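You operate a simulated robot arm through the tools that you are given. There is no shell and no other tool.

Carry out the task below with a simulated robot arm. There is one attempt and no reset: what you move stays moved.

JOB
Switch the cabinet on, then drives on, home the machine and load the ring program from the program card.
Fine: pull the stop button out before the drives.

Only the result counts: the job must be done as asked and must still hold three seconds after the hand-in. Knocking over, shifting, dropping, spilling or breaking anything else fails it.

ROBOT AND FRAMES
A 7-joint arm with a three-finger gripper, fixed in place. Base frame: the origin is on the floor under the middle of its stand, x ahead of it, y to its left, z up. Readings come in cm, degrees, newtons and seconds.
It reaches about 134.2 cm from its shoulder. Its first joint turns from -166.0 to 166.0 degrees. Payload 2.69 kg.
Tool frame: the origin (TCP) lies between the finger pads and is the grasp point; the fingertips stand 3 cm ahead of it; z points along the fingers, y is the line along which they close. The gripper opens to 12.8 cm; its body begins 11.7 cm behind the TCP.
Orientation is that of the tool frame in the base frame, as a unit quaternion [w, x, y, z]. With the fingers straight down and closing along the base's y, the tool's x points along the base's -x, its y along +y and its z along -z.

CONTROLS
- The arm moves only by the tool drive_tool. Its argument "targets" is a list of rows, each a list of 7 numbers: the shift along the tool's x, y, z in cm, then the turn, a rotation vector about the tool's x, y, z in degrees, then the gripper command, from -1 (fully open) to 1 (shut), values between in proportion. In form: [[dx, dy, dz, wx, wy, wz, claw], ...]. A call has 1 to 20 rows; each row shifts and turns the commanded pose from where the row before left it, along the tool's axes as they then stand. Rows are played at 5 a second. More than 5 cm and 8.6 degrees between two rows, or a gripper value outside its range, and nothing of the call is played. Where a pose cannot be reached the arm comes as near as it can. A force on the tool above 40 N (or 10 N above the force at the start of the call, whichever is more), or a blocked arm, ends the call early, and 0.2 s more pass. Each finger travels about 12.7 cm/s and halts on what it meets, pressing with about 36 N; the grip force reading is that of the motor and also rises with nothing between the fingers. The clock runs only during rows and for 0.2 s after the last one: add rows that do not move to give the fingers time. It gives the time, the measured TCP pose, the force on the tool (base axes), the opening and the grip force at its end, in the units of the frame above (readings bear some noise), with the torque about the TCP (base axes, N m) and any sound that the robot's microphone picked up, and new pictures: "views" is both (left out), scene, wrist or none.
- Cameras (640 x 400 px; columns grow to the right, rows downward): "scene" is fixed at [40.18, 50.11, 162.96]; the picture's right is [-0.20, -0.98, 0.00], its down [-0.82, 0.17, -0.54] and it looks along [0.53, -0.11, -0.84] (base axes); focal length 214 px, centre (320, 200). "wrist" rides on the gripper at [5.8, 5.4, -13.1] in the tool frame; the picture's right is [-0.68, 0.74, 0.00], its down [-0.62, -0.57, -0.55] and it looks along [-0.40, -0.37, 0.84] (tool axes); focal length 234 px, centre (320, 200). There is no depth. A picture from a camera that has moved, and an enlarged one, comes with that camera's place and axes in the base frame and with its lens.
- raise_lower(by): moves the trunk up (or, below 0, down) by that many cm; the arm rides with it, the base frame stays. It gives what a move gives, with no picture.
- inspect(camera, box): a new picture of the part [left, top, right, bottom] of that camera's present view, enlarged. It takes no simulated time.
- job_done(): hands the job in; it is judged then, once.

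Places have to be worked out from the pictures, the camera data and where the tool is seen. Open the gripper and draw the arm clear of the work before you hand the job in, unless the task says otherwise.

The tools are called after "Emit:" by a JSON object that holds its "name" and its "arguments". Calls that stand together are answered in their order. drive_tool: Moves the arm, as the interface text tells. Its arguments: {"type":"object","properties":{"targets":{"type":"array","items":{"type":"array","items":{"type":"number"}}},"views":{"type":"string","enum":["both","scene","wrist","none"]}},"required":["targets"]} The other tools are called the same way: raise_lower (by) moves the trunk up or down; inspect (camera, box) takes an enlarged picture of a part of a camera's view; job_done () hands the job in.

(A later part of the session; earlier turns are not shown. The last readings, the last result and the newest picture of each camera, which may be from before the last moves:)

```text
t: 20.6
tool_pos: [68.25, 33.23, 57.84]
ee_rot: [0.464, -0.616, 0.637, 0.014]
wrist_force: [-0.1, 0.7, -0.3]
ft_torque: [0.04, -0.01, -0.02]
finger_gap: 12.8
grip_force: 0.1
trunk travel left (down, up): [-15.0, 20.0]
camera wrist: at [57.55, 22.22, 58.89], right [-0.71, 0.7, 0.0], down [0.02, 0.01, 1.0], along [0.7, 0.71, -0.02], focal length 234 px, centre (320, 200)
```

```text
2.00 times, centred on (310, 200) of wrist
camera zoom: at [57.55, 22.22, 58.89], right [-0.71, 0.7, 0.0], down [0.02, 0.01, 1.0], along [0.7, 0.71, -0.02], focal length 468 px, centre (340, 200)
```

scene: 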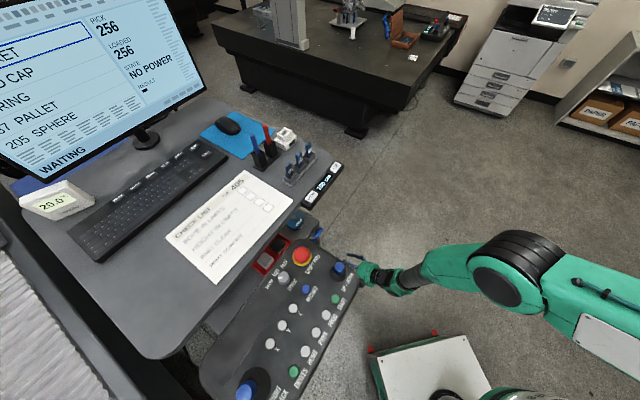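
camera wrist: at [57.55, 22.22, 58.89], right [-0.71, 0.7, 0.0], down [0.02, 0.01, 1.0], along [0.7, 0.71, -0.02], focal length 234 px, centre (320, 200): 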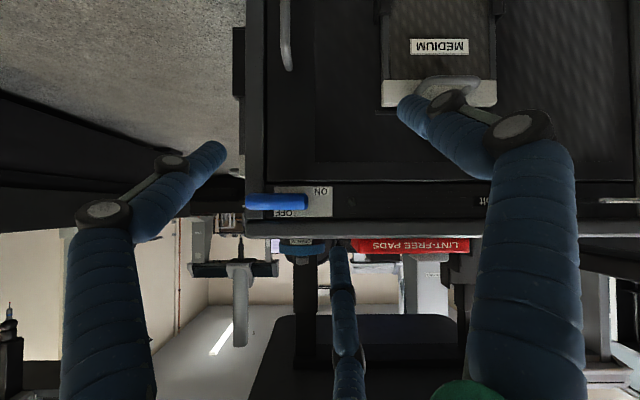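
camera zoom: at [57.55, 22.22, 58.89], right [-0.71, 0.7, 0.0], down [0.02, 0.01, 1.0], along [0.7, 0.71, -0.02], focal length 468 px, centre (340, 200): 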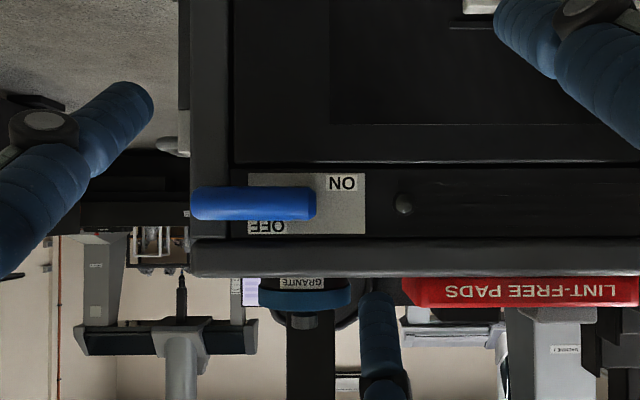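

The handle is about 9 cm long at z 58.4, with its free end pointing right (OFF). I'll close the gripper and move the fingertip bundle above the outer half of the handle, staying back from the panel, then check.

Emit:
{"name": "drive_tool", "arguments": {"targets": [[-0.78, -3.58, 0.37, 0, 0, 0, 1], [-0.78, -3.58, 0.37, 0, 0, 0, 1], [-0.78, -3.58, 0.37, 0, 0, 0, 1], [-0.78, -3.58, 0.37, 0, 0, 0, 1], [-1.04, -0.96, 2.05, 0, 0, 0, 1], [-1.04, -0.96, 2.05, 0, 0, 0, 1], [0, 0, 0, 0, 0, 0, 1]], "views": "both"}}

Emit:
{"name": "inspect", "arguments": {"camera": "wrist", "box": [200, 80, 440, 280]}}

```text
t: 22.2
tool_pos: [83.24, 36.53, 66.85]
ee_rot: [0.464, -0.615, 0.637, 0.015]
wrist_force: [-0.8, -0.6, -0.6]
ft_torque: [-0.02, -0.04, 0.01]
finger_gap: 0.23
grip_force: 31.2
trunk travel left (down, up): [-15.0, 20.0]
camera wrist: at [72.76, 25.5, 67.78], right [-0.71, 0.7, 0.0], down [0.02, 0.01, 1.0], along [0.7, 0.71, -0.03], focal length 234 px, centre (320, 200)
```

scene: 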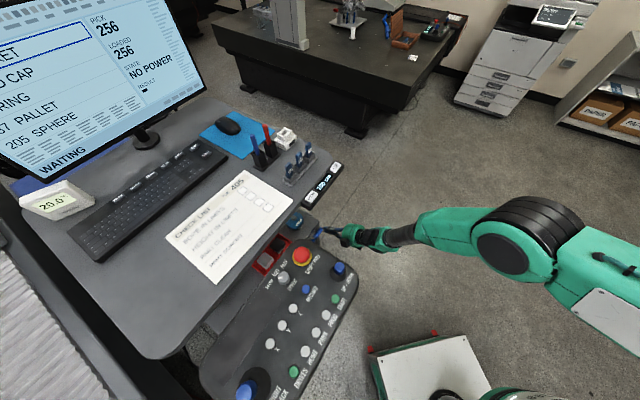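
wrist: 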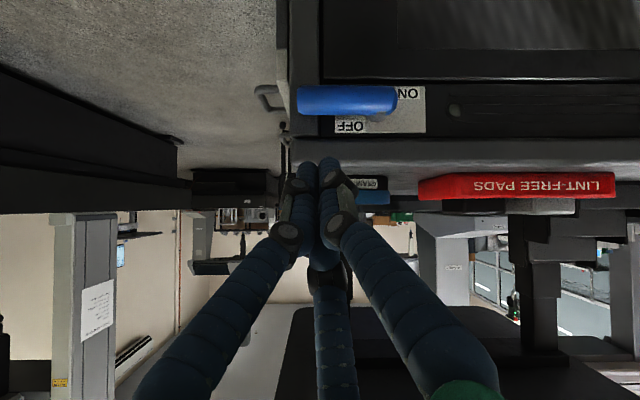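

```text
2.00 times, centred on (320, 180) of wrist
camera zoom: at [72.76, 25.5, 67.78], right [-0.71, 0.7, 0.0], down [0.02, 0.01, 1.0], along [0.7, 0.71, -0.03], focal length 468 px, centre (320, 240)
```

zoom: 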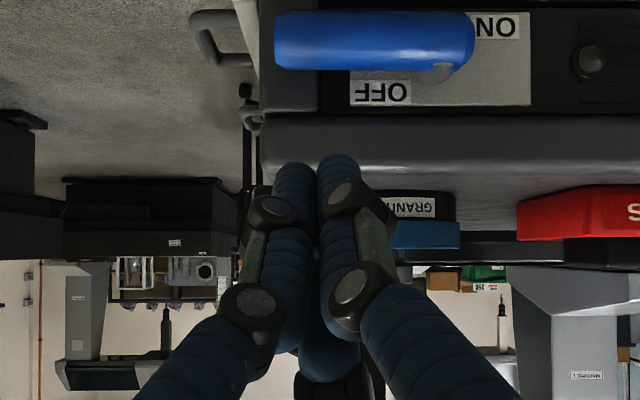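

The fingertips are at z≈64, about 4 cm above the handle (top at 59.8) and 3 cm short of it in depth, at roughly 5.6 cm radius from the pivot. I'll advance 2.8 cm, then lower until just above contact.

Emit:
{"name": "drive_tool", "arguments": {"targets": [[-0.585, -0.536, 1.15, 0, 0, 0, 1], [-0.585, -0.536, 1.15, 0, 0, 0, 1], [0.85, 0.77, 0.79, 0, 0, 0, 1], [0.85, 0.77, 0.79, 0, 0, 0, 1], [0, 0, 0, 0, 0, 0, 1]], "views": "both"}}

Emit:
{"name": "inspect", "arguments": {"camera": "wrist", "box": [200, 80, 440, 280]}}

```text
t: 23.4
tool_pos: [85.4, 38.54, 64.08]
ee_rot: [0.465, -0.615, 0.637, 0.015]
wrist_force: [1.0, 0.6, -0.7]
ft_torque: [-0.01, -0.01, 0.02]
finger_gap: 0.21
grip_force: 31.5
trunk travel left (down, up): [-15.0, 20.0]
camera wrist: at [74.77, 27.45, 65.08], right [-0.71, 0.7, 0.0], down [0.02, 0.01, 1.0], along [0.7, 0.71, -0.02], focal length 234 px, centre (320, 200)
```

scene: 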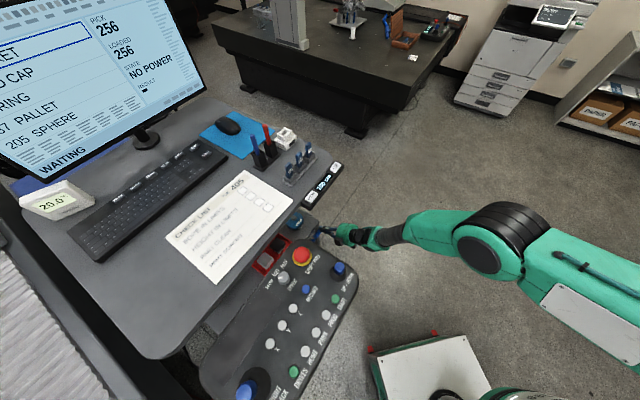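
wrist: 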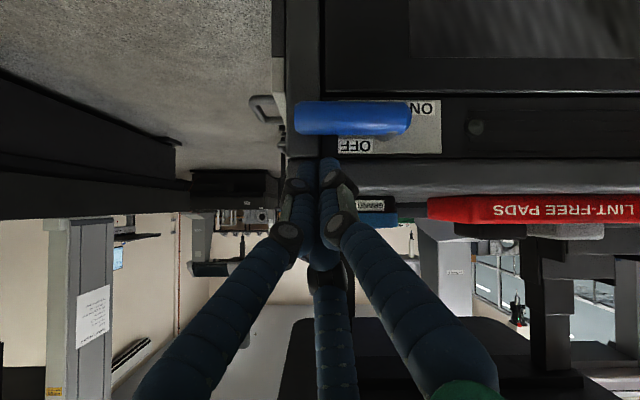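

```text
2.00 times, centred on (320, 180) of wrist
camera zoom: at [74.77, 27.45, 65.08], right [-0.71, 0.7, 0.0], down [0.02, 0.01, 1.0], along [0.7, 0.71, -0.02], focal length 468 px, centre (320, 240)
```

zoom: 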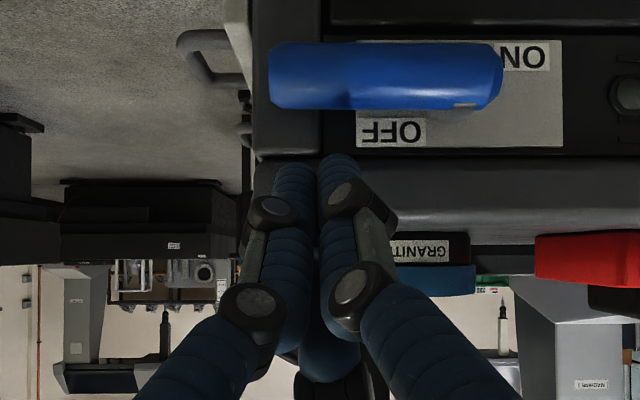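

The handle's front surface is about 18 cm from the camera and the fingertips at about 17.7, with a 1.9 cm vertical gap. I'll advance another 1.2 cm so the tips are over the handle's centre line, then lower gently into contact.

Emit:
{"name": "drive_tool", "arguments": {"targets": [[-0.25, -0.23, 0.49, 0, 0, 0, 1], [-0.25, -0.23, 0.49, 0, 0, 0, 1], [0.43, 0.39, 0.4, 0, 0, 0, 1], [0.43, 0.39, 0.4, 0, 0, 0, 1], [0, 0, 0, 0, 0, 0, 1]], "views": "wrist"}}

Emit:
{"name": "inspect", "arguments": {"camera": "wrist", "box": [200, 80, 440, 280]}}

```text
t: 24.6
tool_pos: [86.02, 39.45, 62.65]
ee_rot: [0.464, -0.616, 0.636, 0.014]
wrist_force: [0.0, -0.7, 0.1]
ft_torque: [0.02, 0.01, -0.03]
finger_gap: 0.2
grip_force: 31.4
trunk travel left (down, up): [-15.0, 20.0]
camera wrist: at [75.53, 28.3, 63.64], right [-0.71, 0.7, 0.0], down [0.02, 0.01, 1.0], along [0.7, 0.71, -0.02], focal length 234 px, centre (320, 200)
```

wrist: 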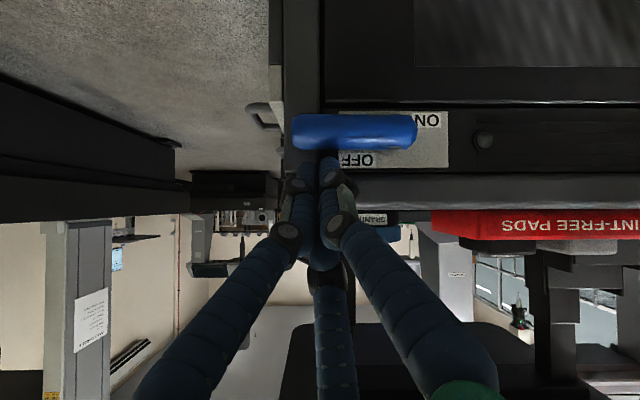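

```text
2.00 times, centred on (320, 180) of wrist
camera zoom: at [75.53, 28.3, 63.64], right [-0.71, 0.7, 0.0], down [0.02, 0.01, 1.0], along [0.7, 0.71, -0.02], focal length 468 px, centre (320, 240)
```

zoom: 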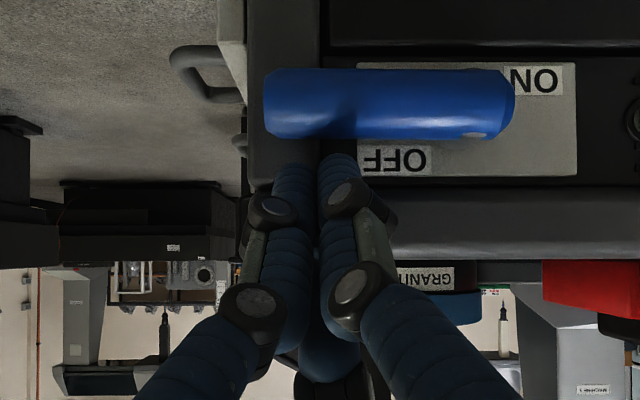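

The tips are now about 0.6 cm above the handle with no force. I'll push down along the arc for the first 30° and check the force and the handle's motion.

Emit:
{"name": "drive_tool", "arguments": {"targets": [[0.396, 0.36, 0.37, 0, 0, 0, 1], [0.658, 0.281, 0.466, 0, 0, 0, 1], [0.658, 0.281, 0.466, 0, 0, 0, 1], [0.531, 0.463, 0.486, 0, 0, 0, 1], [0.531, 0.463, 0.486, 0, 0, 0, 1]], "views": "both"}}

Emit:
{"name": "inspect", "arguments": {"camera": "wrist", "box": [200, 80, 440, 280]}}

```text
t: 25.8
tool_pos: [86.46, 39.11, 58.63]
ee_rot: [0.464, -0.615, 0.637, 0.015]
wrist_force: [-0.4, -0.7, 0.0]
ft_torque: [0.01, 0.07, 0.0]
finger_gap: 0.21
grip_force: 31.6
trunk travel left (down, up): [-15.0, 20.0]
camera wrist: at [75.87, 27.97, 59.6], right [-0.71, 0.7, 0.0], down [0.02, 0.01, 1.0], along [0.7, 0.71, -0.02], focal length 234 px, centre (320, 200)
```

scene: 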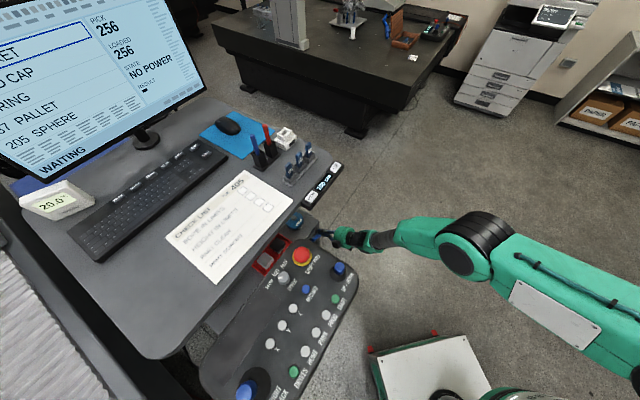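
wrist: 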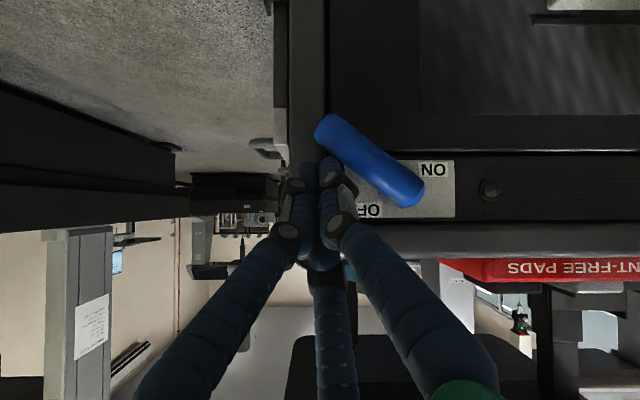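

```text
2.00 times, centred on (320, 180) of wrist
camera zoom: at [75.87, 27.97, 59.6], right [-0.71, 0.7, 0.0], down [0.02, 0.01, 1.0], along [0.7, 0.71, -0.02], focal length 468 px, centre (320, 240)
```

zoom: 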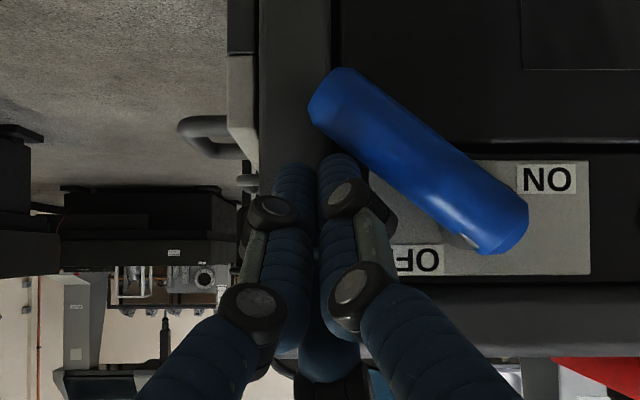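

The handle turns freely with the push and is now at about 38°. I'll continue the arc toward straight down.

Emit:
{"name": "drive_tool", "arguments": {"targets": [[0.361, 0.612, 0.469, 0, 0, 0, 1], [0.361, 0.612, 0.469, 0, 0, 0, 1], [0.178, 0.722, 0.426, 0, 0, 0, 1], [0.178, 0.722, 0.426, 0, 0, 0, 1], [-0.025, 0.78, 0.349, 0, 0, 0, 1], [-0.025, 0.78, 0.349, 0, 0, 0, 1], [-0.225, 0.779, 0.247, 0, 0, 0, 1], [-0.225, 0.779, 0.247, 0, 0, 0, 1]], "views": "both"}}

Emit:
{"name": "inspect", "arguments": {"camera": "wrist", "box": [200, 80, 440, 280]}}

Emit:
{"name": "inspect", "arguments": {"camera": "scene", "box": [0, 0, 220, 220]}}

```text
t: 27.6
tool_pos: [84.09, 41.53, 53.7]
ee_rot: [0.466, -0.613, 0.638, 0.013]
wrist_force: [17.7, -31.0, 7.9]
ft_torque: [-0.48, -0.2, -0.37]
finger_gap: 0.22
grip_force: 31.6
trunk travel left (down, up): [-15.0, 20.0]
camera wrist: at [73.42, 30.46, 54.57], right [-0.71, 0.7, 0.0], down [0.02, 0.01, 1.0], along [0.7, 0.71, -0.02], focal length 234 px, centre (320, 200)
```

scene: 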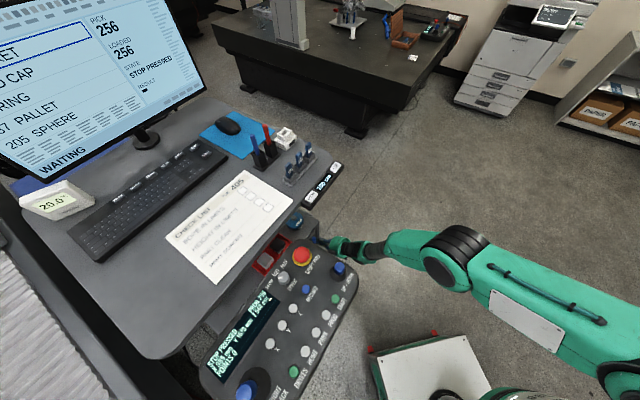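
wrist: 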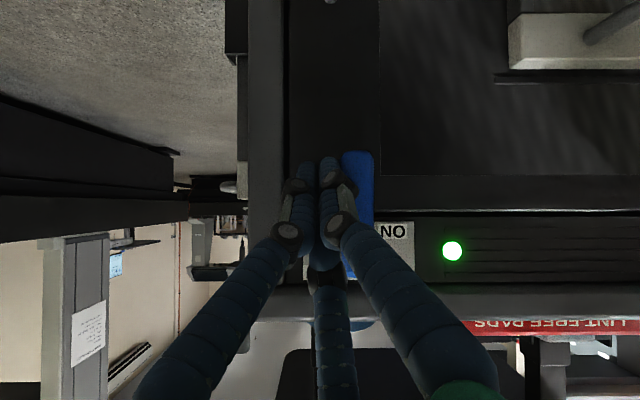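

```text
2.00 times, centred on (320, 180) of wrist
camera zoom: at [73.42, 30.46, 54.57], right [-0.71, 0.7, 0.0], down [0.02, 0.01, 1.0], along [0.7, 0.71, -0.02], focal length 468 px, centre (320, 240)
```

zoom: 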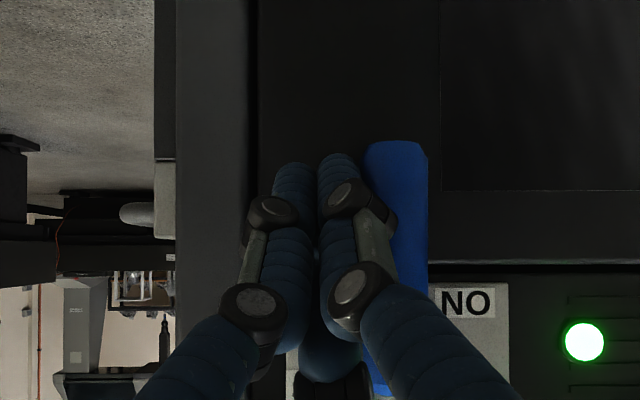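

```text
1.82 times, centred on (110, 110) of scene
camera zoom: at [40.18, 50.11, 162.96], right [-0.2, -0.98, 0.0], down [-0.82, 0.17, -0.54], along [0.53, -0.11, -0.84], focal length 390 px, centre (702, 364)
```

zoom: 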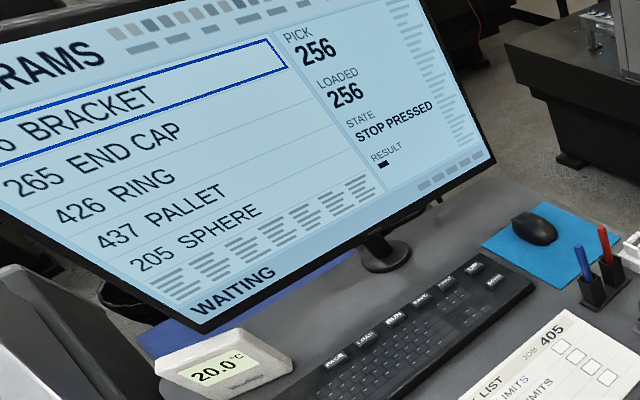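

The cabinet is on: its lamp is green and the screen now reads "STOP PRESSED". I'll back off the handle sideways, withdraw from the panel, and rise.

Emit:
{"name": "drive_tool", "arguments": {"targets": [[0.9, -0.95, 0, 0, 0, 0, 1], [0.5, -0.5, 0, 0, 0, 0, 1], [1.84, 1.69, -3.61, 0, 0, 0, 1], [1.84, 1.69, -3.61, 0, 0, 0, 1], [1.84, 1.69, -3.61, 0, 0, 0, 1], [1.84, 1.69, -3.61, 0, 0, 0, 1], [1.84, 1.69, -3.61, 0, 0, 0, 1], [-2.74, -2.49, -2.56, 0, 0, 0, 1], [-2.74, -2.49, -2.56, 0, 0, 0, 1], [-2.74, -2.49, -2.56, 0, 0, 0, 1], [-2.74, -2.49, -2.56, 0, 0, 0, 1], [-2.74, -2.49, -2.56, 0, 0, 0, 1], [-2.74, -2.49, -2.56, 0, 0, 0, 1], [-2.74, -2.49, -2.56, 0, 0, 0, 1], [-2.74, -2.49, -2.56, 0, 0, 0, 1], [-2.74, -2.49, -2.56, 0, 0, 0, -1], [0, 0, 0, 0, 0, 0, -1]], "views": "both"}}

```text
t: 31.2
tool_pos: [69.78, 24.61, 94.06]
ee_rot: [0.464, -0.615, 0.637, 0.014]
wrist_force: [-0.2, -0.3, 0.0]
ft_torque: [-0.02, -0.02, -0.03]
finger_gap: 12.78
grip_force: 0.1
trunk travel left (down, up): [-15.0, 20.0]
camera wrist: at [59.08, 13.54, 94.93], right [-0.71, 0.7, 0.0], down [0.02, 0.01, 1.0], along [0.7, 0.71, -0.02], focal length 234 px, centre (320, 200)
```

scene: 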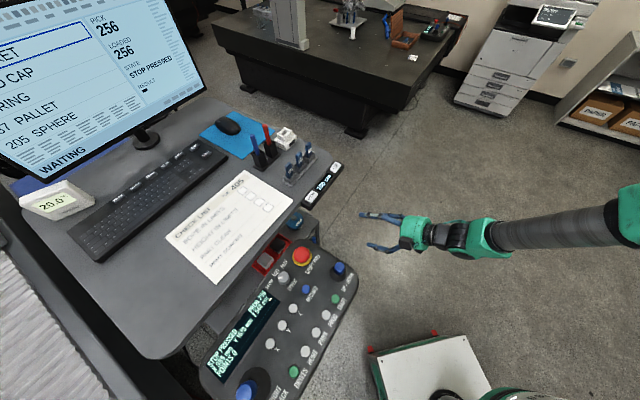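
wrist: 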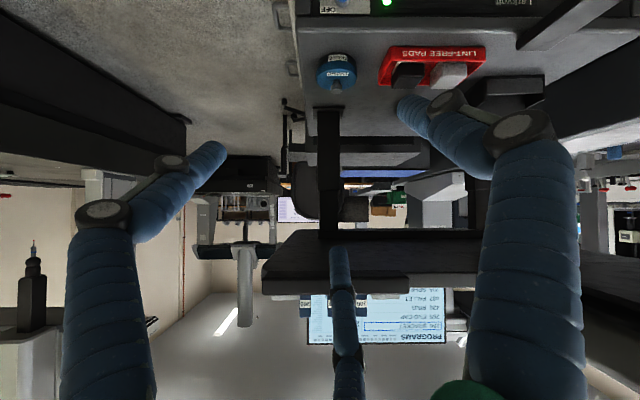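

The arm is clear of the cabinet at z 94. I'll enlarge the pendant in the scene view to read its display and locate the buttons better.

Emit:
{"name": "inspect", "arguments": {"camera": "scene", "box": [190, 225, 370, 400]}}

Emit:
{"name": "inspect", "arguments": {"camera": "scene", "box": [270, 225, 370, 310]}}

Emit:
{"name": "inspect", "arguments": {"camera": "scene", "box": [195, 280, 295, 400]}}

```text
2.29 times, centred on (280, 312) of scene
camera zoom: at [40.18, 50.11, 162.96], right [-0.2, -0.98, 0.0], down [-0.82, 0.17, -0.54], along [0.53, -0.11, -0.84], focal length 490 px, centre (411, -57)
```

zoom: 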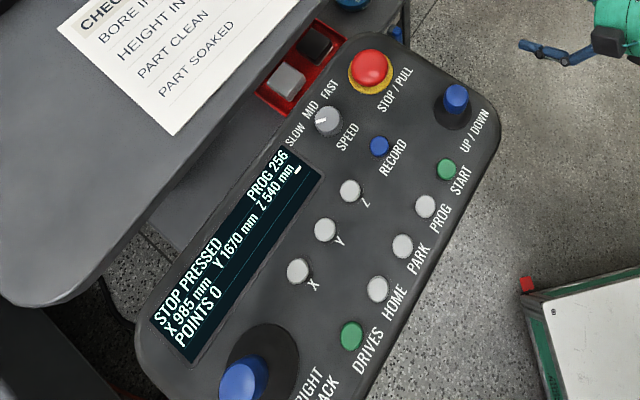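

```text
4.71 times, centred on (320, 268) of scene
camera zoom: at [40.18, 50.11, 162.96], right [-0.2, -0.98, 0.0], down [-0.82, 0.17, -0.54], along [0.53, -0.11, -0.84], focal length 1009 px, centre (320, -118)
```

zoom: 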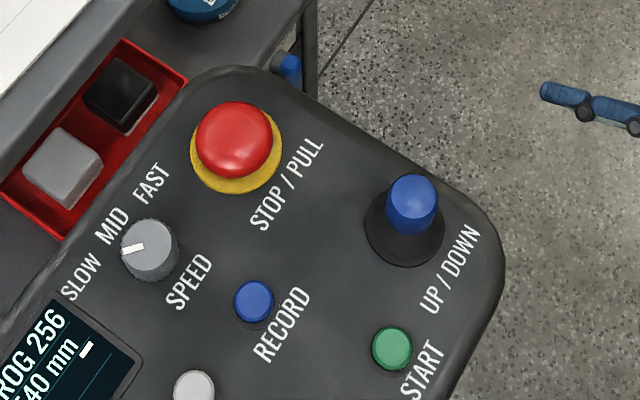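

```text
3.33 times, centred on (245, 340) of scene
camera zoom: at [40.18, 50.11, 162.96], right [-0.2, -0.98, 0.0], down [-0.82, 0.17, -0.54], along [0.53, -0.11, -0.84], focal length 715 px, centre (570, -267)
```

zoom: 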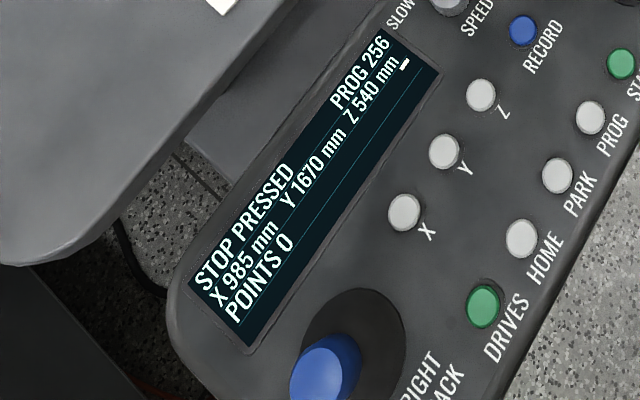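

Triangulating between the scene and first wrist views, the pendant is nearly level with button tops at z≈108: STOP (58.5, 51, 109.5), DRIVES (35.5, 56.4), HOME (38.4, 53.6), START (46.9, 45). I'll rise, bring the tool back to straight down, and go to a safe height.

Emit:
{"name": "drive_tool", "arguments": {"targets": [[-2.74, -2.49, -2.56, 0, 0, 0, -1], [-2.74, -2.49, -2.56, 0, 0, 0, -1], [-2.74, -2.49, -2.56, 0, 0, 0, -1], [-2.74, -2.49, -2.56, 0, 0, 0, -1], [-2.74, -2.49, -2.56, 0, 0, 0, -1], [0, 0, 0, -5.32, 5.85, 0, -1], [0, 0, 0, -5.32, 5.85, 0, -1], [0, 0, 0, -5.32, 5.85, 0, -1], [0, 0, 0, -5.32, 5.85, 0, -1], [0, 0, 0, -5.32, 5.85, 0, -1], [0, 0, 0, -5.32, 5.85, 0, -1], [0, 0, 0, -5.32, 5.85, 0, -1], [0, 0, -4, 0, 0, 0, -1], [0, 0, -4, 0, 0, 0, -1], [0, 0, -4, 0, 0, 0, -1], [0, 0, -3, 0, 0, 0, -1], [0, 0, 0, 0, 0, 0, -1]], "views": "both"}}

```text
t: 34.8
tool_pos: [64.84, 20.41, 125.05]
ee_rot: [0.174, -0.684, 0.708, 0.007]
wrist_force: [-0.1, 1.2, 0.3]
ft_torque: [0.01, -0.06, -0.03]
finger_gap: 12.83
grip_force: 0.0
out of reach, approached as far as the arm can: row 10, 11, 12, 14, 15, 16
trunk travel left (down, up): [-15.0, 20.0]
camera wrist: at [56.67, 11.66, 134.58], right [-0.71, 0.7, 0.01], down [0.42, 0.42, 0.8], along [0.56, 0.57, -0.6], focal length 234 px, centre (320, 200)
```

scene: 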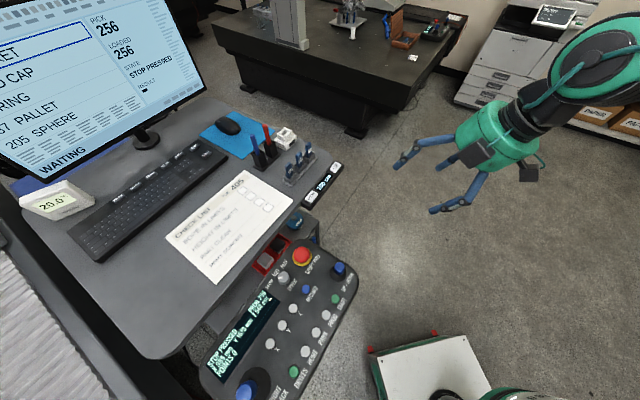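
wrist: 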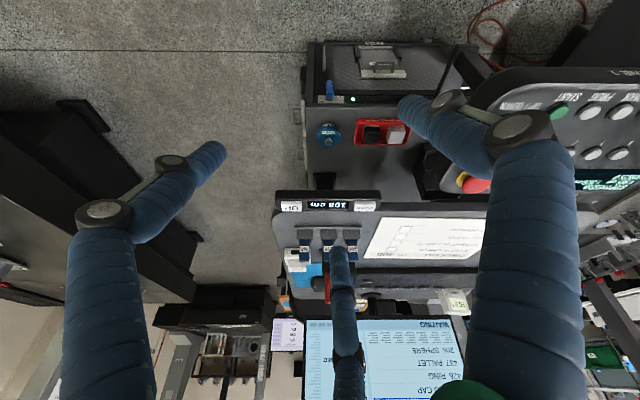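

The arm reports it could not fully reach: the tool is still tilted about 20° at (64.8, 20.4, 125). I'll send a still row to learn where the commanded pose stands before continuing.

Emit:
{"name": "drive_tool", "arguments": {"targets": [[0, 0, 0, 0, 0, 0, -1]], "views": "none"}}

```text
t: 35.2
tool_pos: [64.9, 20.39, 125.0]
ee_rot: [0.173, -0.684, 0.708, 0.007]
wrist_force: [0.4, -0.3, 0.8]
ft_torque: [0.03, -0.03, 0.01]
finger_gap: 12.8
grip_force: 0.0
trunk travel left (down, up): [-15.0, 20.0]
```

The commanded pose matches the measured one, so nothing is queued. I'll move left over toward the pendant at a safe height and then take out the remaining tilt there.

Emit:
{"name": "drive_tool", "arguments": {"targets": [[-3.72, 1.95, -0.52, 0, 0, 0, -1], [-3.72, 1.95, -0.52, 0, 0, 0, -1], [-3.72, 1.95, -0.52, 0, 0, 0, -1], [-3.72, 1.95, -0.52, 0, 0, 0, -1], [-3.72, 1.95, -0.52, 0, 0, 0, -1], [0, 0, 0, -4.48, 4.92, 0, -1], [0, 0, 0, -4.48, 4.92, 0, -1], [0, 0, 0, -4.48, 4.92, 0, -1], [0, 0, 0, 0, 0, 0, -1]], "views": "both"}}

```text
t: 37.2
tool_pos: [64.74, 18.72, 122.19]
ee_rot: [0.101, -0.696, 0.708, 0.069]
wrist_force: [1.4, 0.4, 0.3]
ft_torque: [0.01, 0.09, 0.01]
finger_gap: 12.8
grip_force: 0.0
out of reach, approached as far as the arm can: row 1, 2, 3, 4, 5, 6, 7, 8
trunk travel left (down, up): [-15.0, 20.0]
camera wrist: at [58.77, 9.97, 133.35], right [-0.73, 0.67, 0.13], down [0.55, 0.45, 0.7], along [0.42, 0.58, -0.7], focal length 234 px, centre (320, 200)
```

scene: 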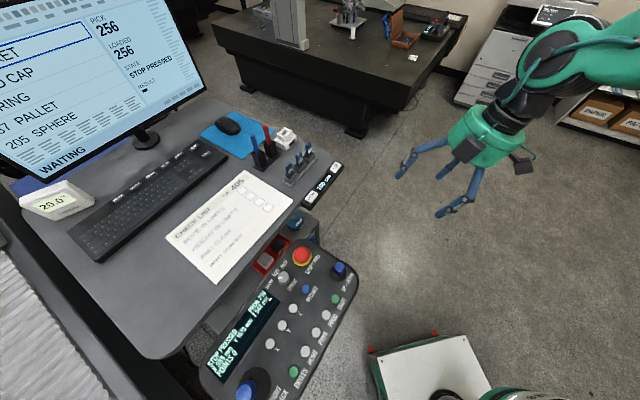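
wrist: 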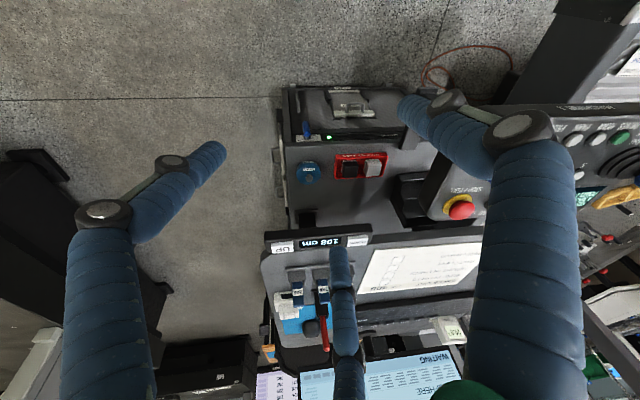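

The arm hardly moved, so a joint seems to be at its limit in this posture. I'll turn the tool's yaw back toward its earlier heading to free the wrist, and see whether that is reachable.

Emit:
{"name": "drive_tool", "arguments": {"targets": [[0, 0, 0, 1.91, 0.34, 7.77, -1], [0, 0, 0, 1.91, 0.34, 7.77, -1], [0, 0, 0, 1.91, 0.34, 7.77, -1], [0, 0, 0, 1.91, 0.34, 7.77, -1], [0, 0, 0, 1.91, 0.34, 7.77, -1]], "views": "scene"}}

```text
t: 38.4
tool_pos: [59.68, 17.45, 107.73]
ee_rot: [0.119, -0.441, 0.889, 0.036]
wrist_force: [0.1, -0.6, 0.1]
ft_torque: [-0.01, -0.02, -0.01]
finger_gap: 12.8
grip_force: 0.1
out of reach, approached as far as the arm can: row 2, 3, 4, 5
trunk travel left (down, up): [-15.0, 20.0]
```

scene: 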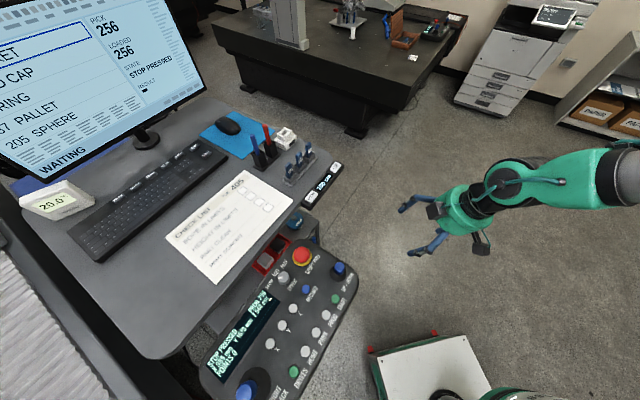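

The arm shifted down to z 107.7 as it freed itself, with open floor around it. I'll move back toward (45, 25, 115), where a straight-down pose worked earlier, in small steps.

Emit:
{"name": "drive_tool", "arguments": {"targets": [[0, 3.92, -2.23, 0, 0, 0, -1], [0, 3.92, -2.23, 0, 0, 0, -1], [0, 3.92, -2.23, 0, 0, 0, -1], [0, 3.92, -2.23, 0, 0, 0, -1]], "views": "scene"}}

```text
t: 39.4
tool_pos: [52.46, 20.39, 107.12]
ee_rot: [0.12, -0.442, 0.888, 0.038]
wrist_force: [-0.3, -0.3, -0.3]
ft_torque: [0.0, 0.01, 0.02]
finger_gap: 12.82
grip_force: 0.0
out of reach, approached as far as the arm can: row 1, 2, 3, 4
trunk travel left (down, up): [-15.0, 20.0]
```

scene: 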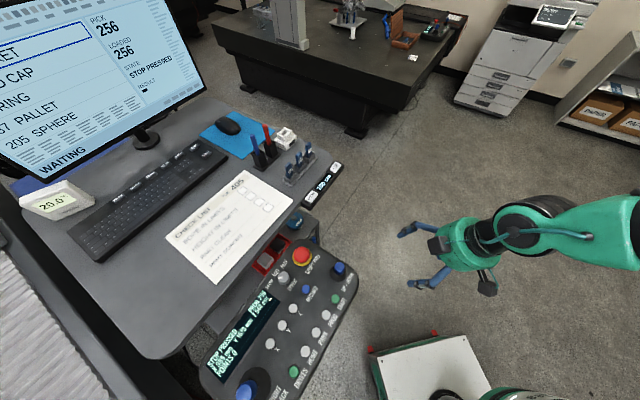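

Upward motion is still blocked, so the elbow posture from the low reach is likely the cause. I'll retrace to (45, 25, 97), which I passed earlier, before rising.

Emit:
{"name": "drive_tool", "arguments": {"targets": [[0.88, 3.01, 3.1, 0, 0, 0, -1], [0.88, 3.01, 3.1, 0, 0, 0, -1], [0.88, 3.01, 3.1, 0, 0, 0, -1]], "views": "scene"}}

```text
t: 40.2
tool_pos: [45.5, 25.74, 97.24]
ee_rot: [0.12, -0.442, 0.888, 0.036]
wrist_force: [0.3, 0.6, -0.2]
ft_torque: [0.01, 0.0, 0.01]
finger_gap: 12.79
grip_force: 0.1
trunk travel left (down, up): [-15.0, 20.0]
```

scene: 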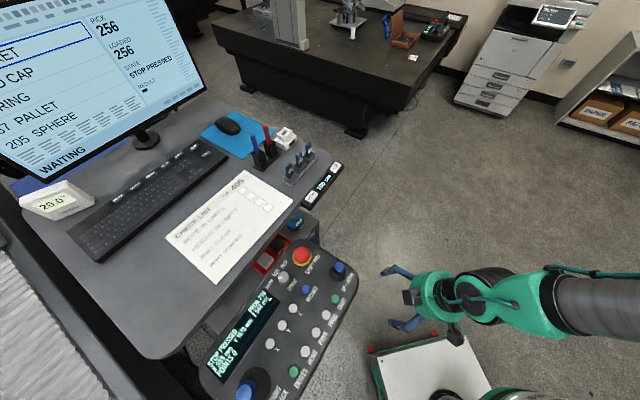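

This spot is reached cleanly, though the elbow still sits further right than before. I'll unwind the yaw here toward the starting orientation and take out the tilt.

Emit:
{"name": "drive_tool", "arguments": {"targets": [[0, 0, 0, 1.94, 0.33, 7.76, -1], [0, 0, 0, 1.94, 0.33, 7.76, -1], [0, 0, 0, 1.94, 0.33, 7.76, -1], [0, 0, 0, 1.94, 0.33, 7.76, -1], [0, 0, 0, 1.94, 0.33, 7.76, -1], [0, 0, 0, 1.94, 0.33, 7.76, -1]], "views": "scene"}}

```text
t: 41.6
tool_pos: [47.95, 27.22, 97.65]
ee_rot: [0.16, -0.152, 0.975, 0.019]
wrist_force: [0.0, -0.6, -0.7]
ft_torque: [-0.01, 0.01, -0.01]
finger_gap: 12.76
grip_force: 0.2
out of reach, approached as far as the arm can: row 2, 3, 4
trunk travel left (down, up): [-15.0, 20.0]
```

scene: 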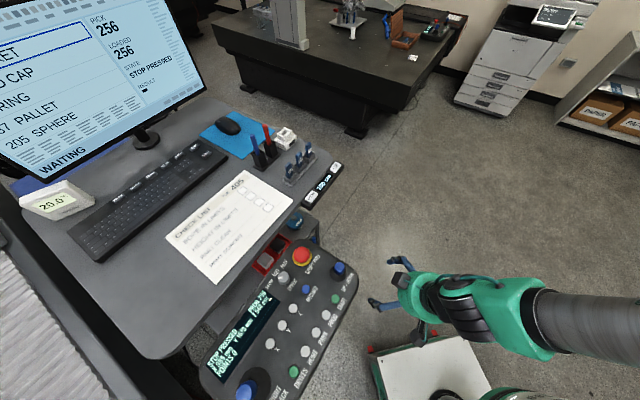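

The wrist has swung to a different posture here, with 19° of tilt left. I'll try rising straight up from this spot.

Emit:
{"name": "drive_tool", "arguments": {"targets": [[-1.43, -0.05, -4.26, 0, 0, 0, -1], [-1.43, -0.05, -4.26, 0, 0, 0, -1], [-1.43, -0.05, -4.26, 0, 0, 0, -1], [-1.43, -0.05, -4.26, 0, 0, 0, -1], [-1.43, -0.05, -4.26, 0, 0, 0, -1]], "views": "scene"}}

```text
t: 42.8
tool_pos: [48.05, 27.14, 120.18]
ee_rot: [0.16, -0.152, 0.975, 0.02]
wrist_force: [-0.1, -0.7, 0.3]
ft_torque: [-0.02, 0.03, 0.0]
finger_gap: 12.82
grip_force: 0.0
trunk travel left (down, up): [-15.0, 20.0]
```

scene: 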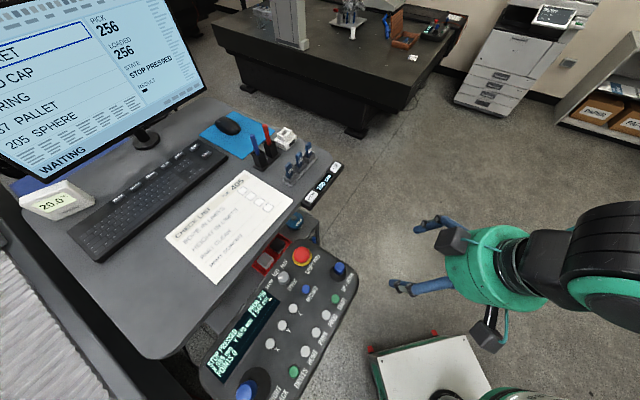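

Rising works again. I'll remove the remaining tilt and gain more height.

Emit:
{"name": "drive_tool", "arguments": {"targets": [[0, 0, 0, -0.22, 6.2, 0, -1], [0, 0, 0, -0.22, 6.2, 0, -1], [0, 0, 0, -0.22, 6.2, 0, -1], [0, 0, -4, 0, 0, 0, -1], [0, 0, -4, 0, 0, 0, -1], [0, 0, -4, 0, 0, 0, -1]], "views": "scene"}}

```text
t: 44.2
tool_pos: [47.92, 27.04, 132.1]
ee_rot: [0.0, -0.154, 0.988, -0.001]
wrist_force: [0.4, 0.0, -0.5]
ft_torque: [0.01, 0.04, -0.01]
finger_gap: 12.82
grip_force: 0.1
trunk travel left (down, up): [-15.0, 20.0]
```

scene: 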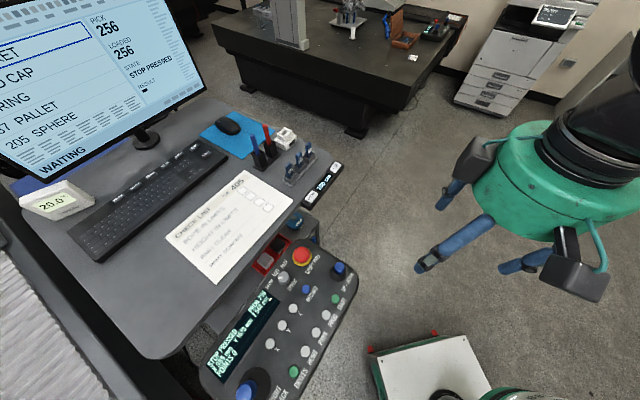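

Now the tool is straight down at (47.9, 27, 132) and free. I'll turn it 30° so the three fingers avoid the SPEED knob, and move above the STOP button at (58.5, 51) while staying at z 132.

Emit:
{"name": "drive_tool", "arguments": {"targets": [[0, 0, 0, 0, 0, 7.5, -1], [0, 0, 0, 0, 0, 7.5, -1], [0, 0, 0, 0, 0, 7.5, -1], [0, 0, 0, 0, 0, 7.5, -1], [-0.86, 4.28, 0, 0, 0, 0, -1], [-0.86, 4.28, 0, 0, 0, 0, -1], [-0.86, 4.28, 0, 0, 0, 0, -1], [-0.86, 4.28, 0, 0, 0, 0, -1], [-0.86, 4.28, 0, 0, 0, 0, -1], [-0.86, 4.28, 0, 0, 0, 0, -1], [0, 0, 0, 0, 0, 0, -1]], "views": "both"}}

```text
t: 46.6
tool_pos: [58.63, 51.05, 132.08]
ee_rot: [-0.001, 0.106, 0.994, -0.001]
wrist_force: [0.3, 0.1, -0.5]
ft_torque: [-0.07, 0.02, 0.01]
finger_gap: 12.79
grip_force: 0.1
trunk travel left (down, up): [-15.0, 20.0]
camera wrist: at [54.15, 57.42, 145.21], right [0.82, 0.58, 0.0], down [0.48, -0.68, 0.55], along [0.31, -0.45, -0.84], focal length 234 px, centre (320, 200)
```

scene: 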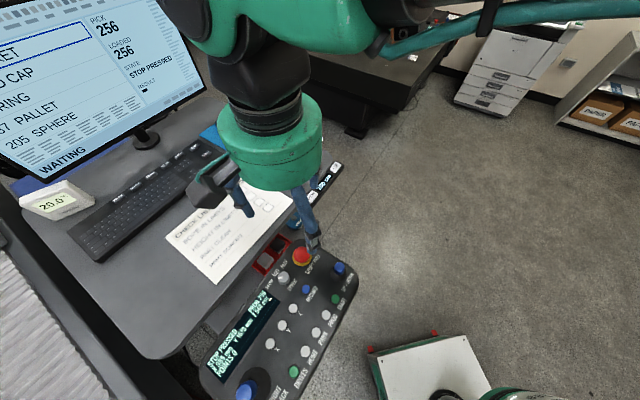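
wrist: 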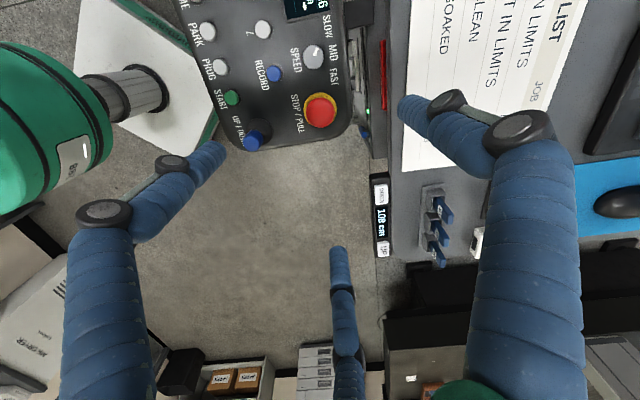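

The STOP button appears where predicted for a tool centred above it. I'll enlarge to check alignment and the cap's shape.

Emit:
{"name": "inspect", "arguments": {"camera": "wrist", "box": [220, 40, 400, 160]}}

Emit:
{"name": "inspect", "arguments": {"camera": "scene", "box": [260, 220, 360, 300]}}

```text
3.33 times, centred on (310, 100) of wrist
camera zoom: at [54.15, 57.42, 145.21], right [0.82, 0.58, 0.0], down [0.48, -0.68, 0.55], along [0.31, -0.45, -0.84], focal length 781 px, centre (353, 533)
```

zoom: 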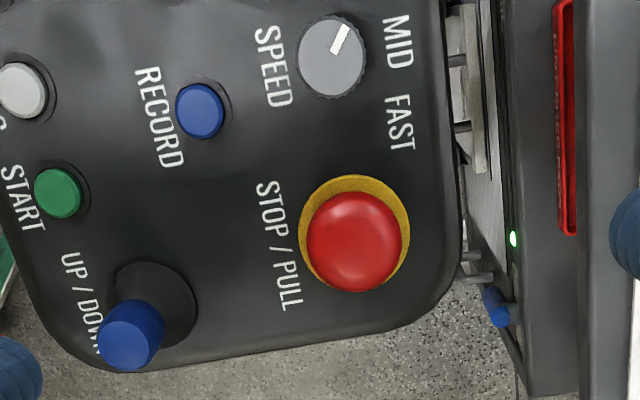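

```text
5.00 times, centred on (310, 260) of scene
camera zoom: at [40.18, 50.11, 162.96], right [-0.2, -0.98, 0.0], down [-0.82, 0.17, -0.54], along [0.53, -0.11, -0.84], focal length 1072 px, centre (370, -100)
```

zoom: 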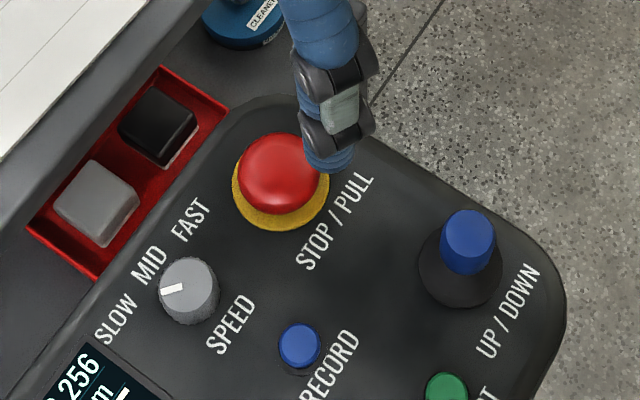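

The red cap centre computes to (58.7, 51.1), within 1 mm of the tool axis; the cap is about 4.3 cm wide. I'll narrow the fingers to about 7.5 cm and descend to just above the grasp height.

Emit:
{"name": "drive_tool", "arguments": {"targets": [[0, 0, 0, 0, 0, 0, -0.17], [0, 0, 4, 0, 0, 0, -0.17], [0, 0, 4, 0, 0, 0, -0.17], [0, 0, 4, 0, 0, 0, -0.17], [0, 0, 4, 0, 0, 0, -0.17], [0, 0, 2.5, 0, 0, 0, -0.17], [0, 0, 0, 0, 0, 0, -0.17]], "views": "both"}}

Emit:
{"name": "inspect", "arguments": {"camera": "wrist", "box": [200, 60, 440, 260]}}

Emit:
{"name": "inspect", "arguments": {"camera": "scene", "box": [240, 180, 360, 300]}}

```text
t: 48.2
tool_pos: [58.55, 51.02, 113.53]
ee_rot: [-0.001, 0.107, 0.994, 0.0]
wrist_force: [0.1, 0.2, -0.4]
ft_torque: [0.01, 0.02, -0.01]
finger_gap: 7.49
grip_force: 0.0
trunk travel left (down, up): [-15.0, 20.0]
camera wrist: at [54.11, 57.44, 126.7], right [0.82, 0.58, 0.0], down [0.48, -0.68, 0.55], along [0.32, -0.45, -0.84], focal length 234 px, centre (320, 200)
```

scene: 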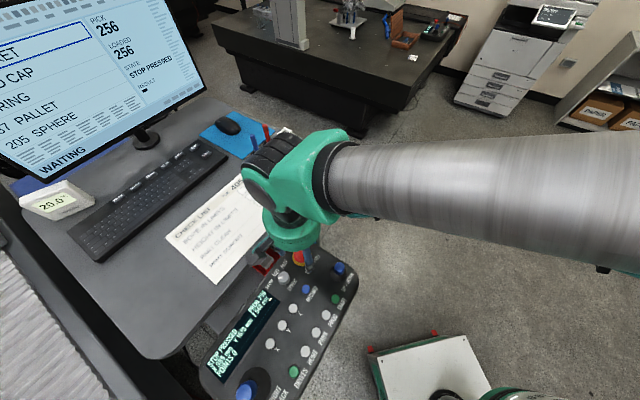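
wrist: 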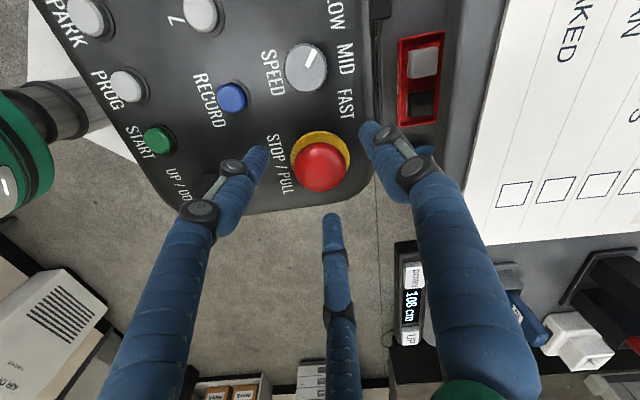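

```text
2.00 times, centred on (320, 160) of wrist
camera zoom: at [54.11, 57.44, 126.7], right [0.82, 0.58, 0.0], down [0.48, -0.68, 0.55], along [0.32, -0.45, -0.84], focal length 468 px, centre (320, 280)
```

zoom: 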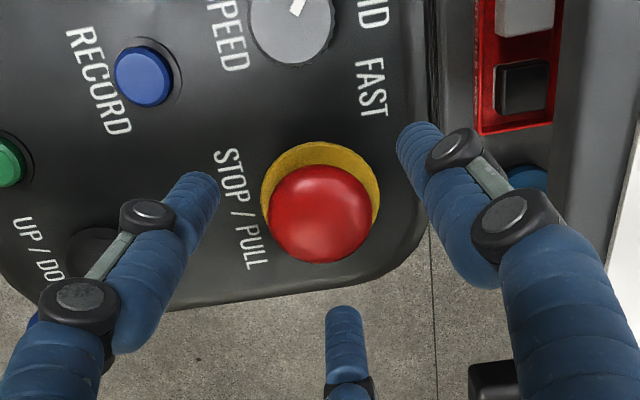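

```text
3.33 times, centred on (300, 240) of scene
camera zoom: at [40.18, 50.11, 162.96], right [-0.2, -0.98, 0.0], down [-0.82, 0.17, -0.54], along [0.53, -0.11, -0.84], focal length 715 px, centre (387, 67)
```

zoom: 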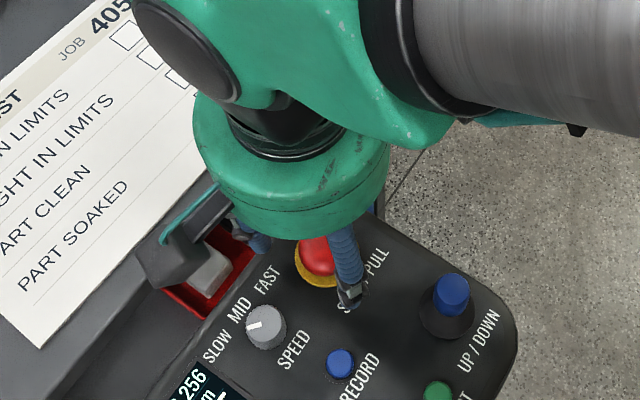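

The cap is centred between the three fingertips, which are at z≈110.5. I'll go down 2.2 cm, close on the cap, and check the grip before pulling.

Emit:
{"name": "drive_tool", "arguments": {"targets": [[0, 0, 1.1, 0, 0, 0, -0.17], [0, 0, 1.1, 0, 0, 0, -0.17], [0, 0, 0, 0, 0, 0, 0.2], [0, 0, 0, 0, 0, 0, 0.5], [0, 0, 0, 0, 0, 0, 0.7], [0, 0, 0, 0, 0, 0, 0.7], [0, 0, 0, 0, 0, 0, 0.7]], "views": "both"}}

Emit:
{"name": "inspect", "arguments": {"camera": "wrist", "box": [200, 60, 440, 260]}}

```text
t: 49.8
tool_pos: [58.66, 50.91, 111.37]
ee_rot: [-0.001, 0.106, 0.994, 0.0]
wrist_force: [24.7, -24.2, -1.9]
ft_torque: [-0.78, -0.74, -0.11]
finger_gap: 4.09
grip_force: 45.2
trunk travel left (down, up): [-15.0, 20.0]
camera wrist: at [54.23, 57.25, 124.51], right [0.82, 0.58, 0.0], down [0.48, -0.68, 0.55], along [0.31, -0.45, -0.84], focal length 234 px, centre (320, 200)
```

scene: 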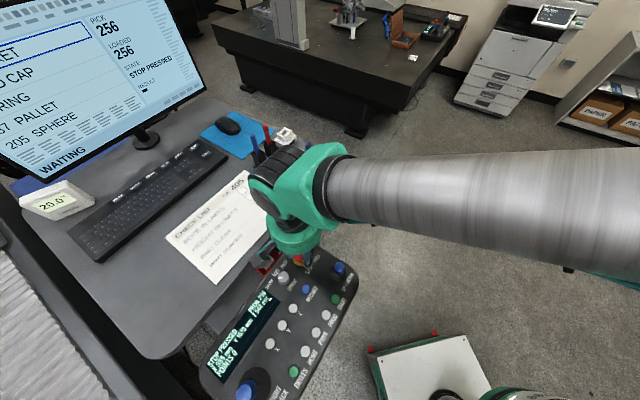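
wrist: 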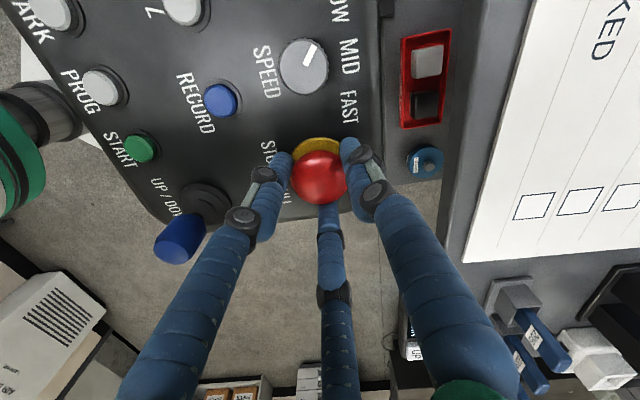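

```text
2.00 times, centred on (320, 160) of wrist
camera zoom: at [54.23, 57.25, 124.51], right [0.82, 0.58, 0.0], down [0.48, -0.68, 0.55], along [0.31, -0.45, -0.84], focal length 468 px, centre (320, 280)
```

zoom: 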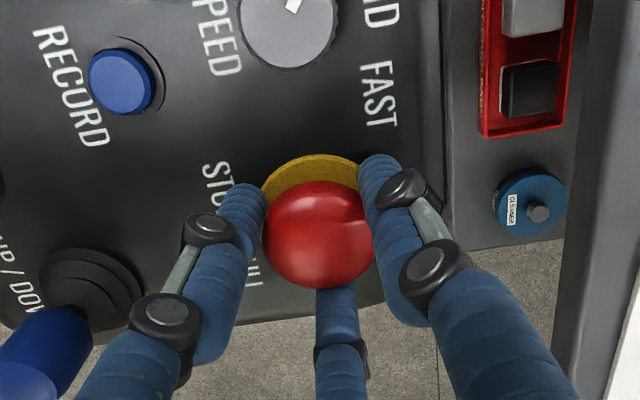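

The fingers hold the cap (opening 4.1 cm) but there is a sideways force of about 34 N. I'll shift 2 mm along that force to relieve it.

Emit:
{"name": "drive_tool", "arguments": {"targets": [[-0.166, -0.107, 0, 0, 0, 0, 0.7], [0, 0, 0, 0, 0, 0, 0.7]], "views": "none"}}

```text
t: 50.4
tool_pos: [58.71, 50.92, 111.52]
ee_rot: [0.0, 0.106, 0.994, 0.0]
wrist_force: [16.4, -16.6, -1.5]
ft_torque: [-0.34, -0.25, -0.03]
finger_gap: 4.09
grip_force: 44.9
trunk travel left (down, up): [-15.0, 20.0]
```

That cut the side force to about 23 N. I'll shift a bit further the same way, then pull the cap straight up in small steps.

Emit:
{"name": "drive_tool", "arguments": {"targets": [[-0.2, -0.13, 0, 0, 0, 0, 0.7], [-0.1, -0.06, 0, 0, 0, 0, 0.7], [0, 0, 0, 0, 0, 0, 0.7], [0, 0, -0.4, 0, 0, 0, 0.7], [0, 0, -0.4, 0, 0, 0, 0.7], [0, 0, -0.4, 0, 0, 0, 0.7]], "views": "both"}}

Emit:
{"name": "inspect", "arguments": {"camera": "scene", "box": [0, 0, 220, 220]}}

Emit:
{"name": "inspect", "arguments": {"camera": "wrist", "box": [200, 60, 440, 260]}}

```text
t: 51.8
tool_pos: [58.66, 50.92, 112.02]
ee_rot: [-0.003, 0.106, 0.994, -0.002]
wrist_force: [4.7, 14.1, -11.4]
ft_torque: [1.08, 0.24, -0.11]
finger_gap: 4.1
grip_force: 45.0
trunk travel left (down, up): [-15.0, 20.0]
stopped in row 6: the force on the tool passed its limit at 44 N (the readings are from after the stop); the commanded pose is now the measured one
camera wrist: at [54.31, 57.27, 125.13], right [0.82, 0.58, -0.01], down [0.48, -0.68, 0.55], along [0.31, -0.45, -0.84], focal length 234 px, centre (320, 200)
```

scene: 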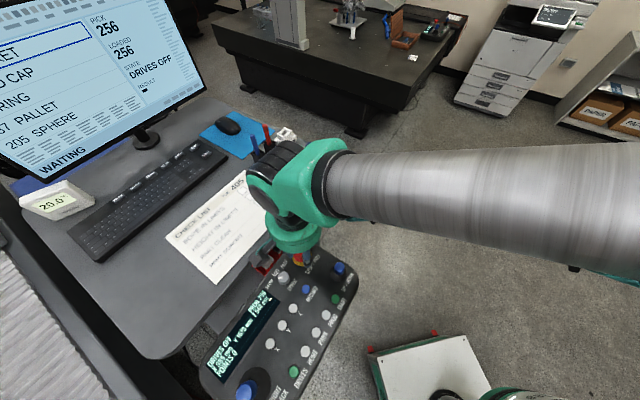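
wrist: 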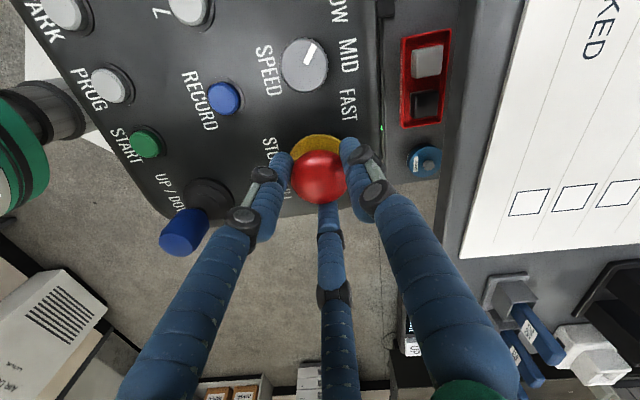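

```text
1.82 times, centred on (110, 110) of scene
camera zoom: at [40.18, 50.11, 162.96], right [-0.2, -0.98, 0.0], down [-0.82, 0.17, -0.54], along [0.53, -0.11, -0.84], focal length 390 px, centre (702, 364)
```

zoom: 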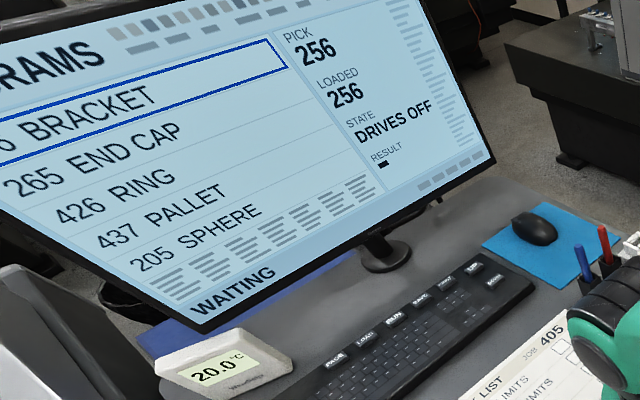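

```text
2.00 times, centred on (320, 160) of wrist
camera zoom: at [54.31, 57.27, 125.13], right [0.82, 0.58, -0.01], down [0.48, -0.68, 0.55], along [0.31, -0.45, -0.84], focal length 468 px, centre (320, 280)
```

zoom: 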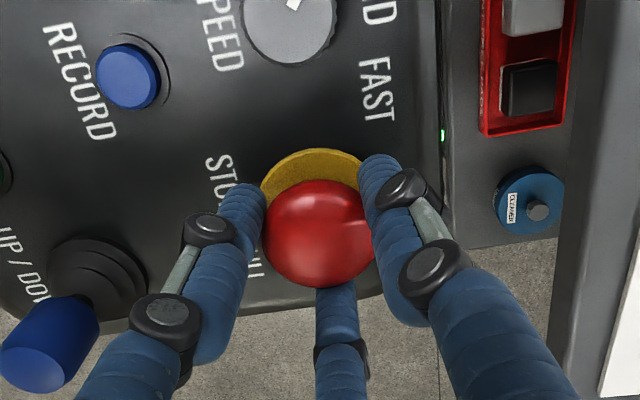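

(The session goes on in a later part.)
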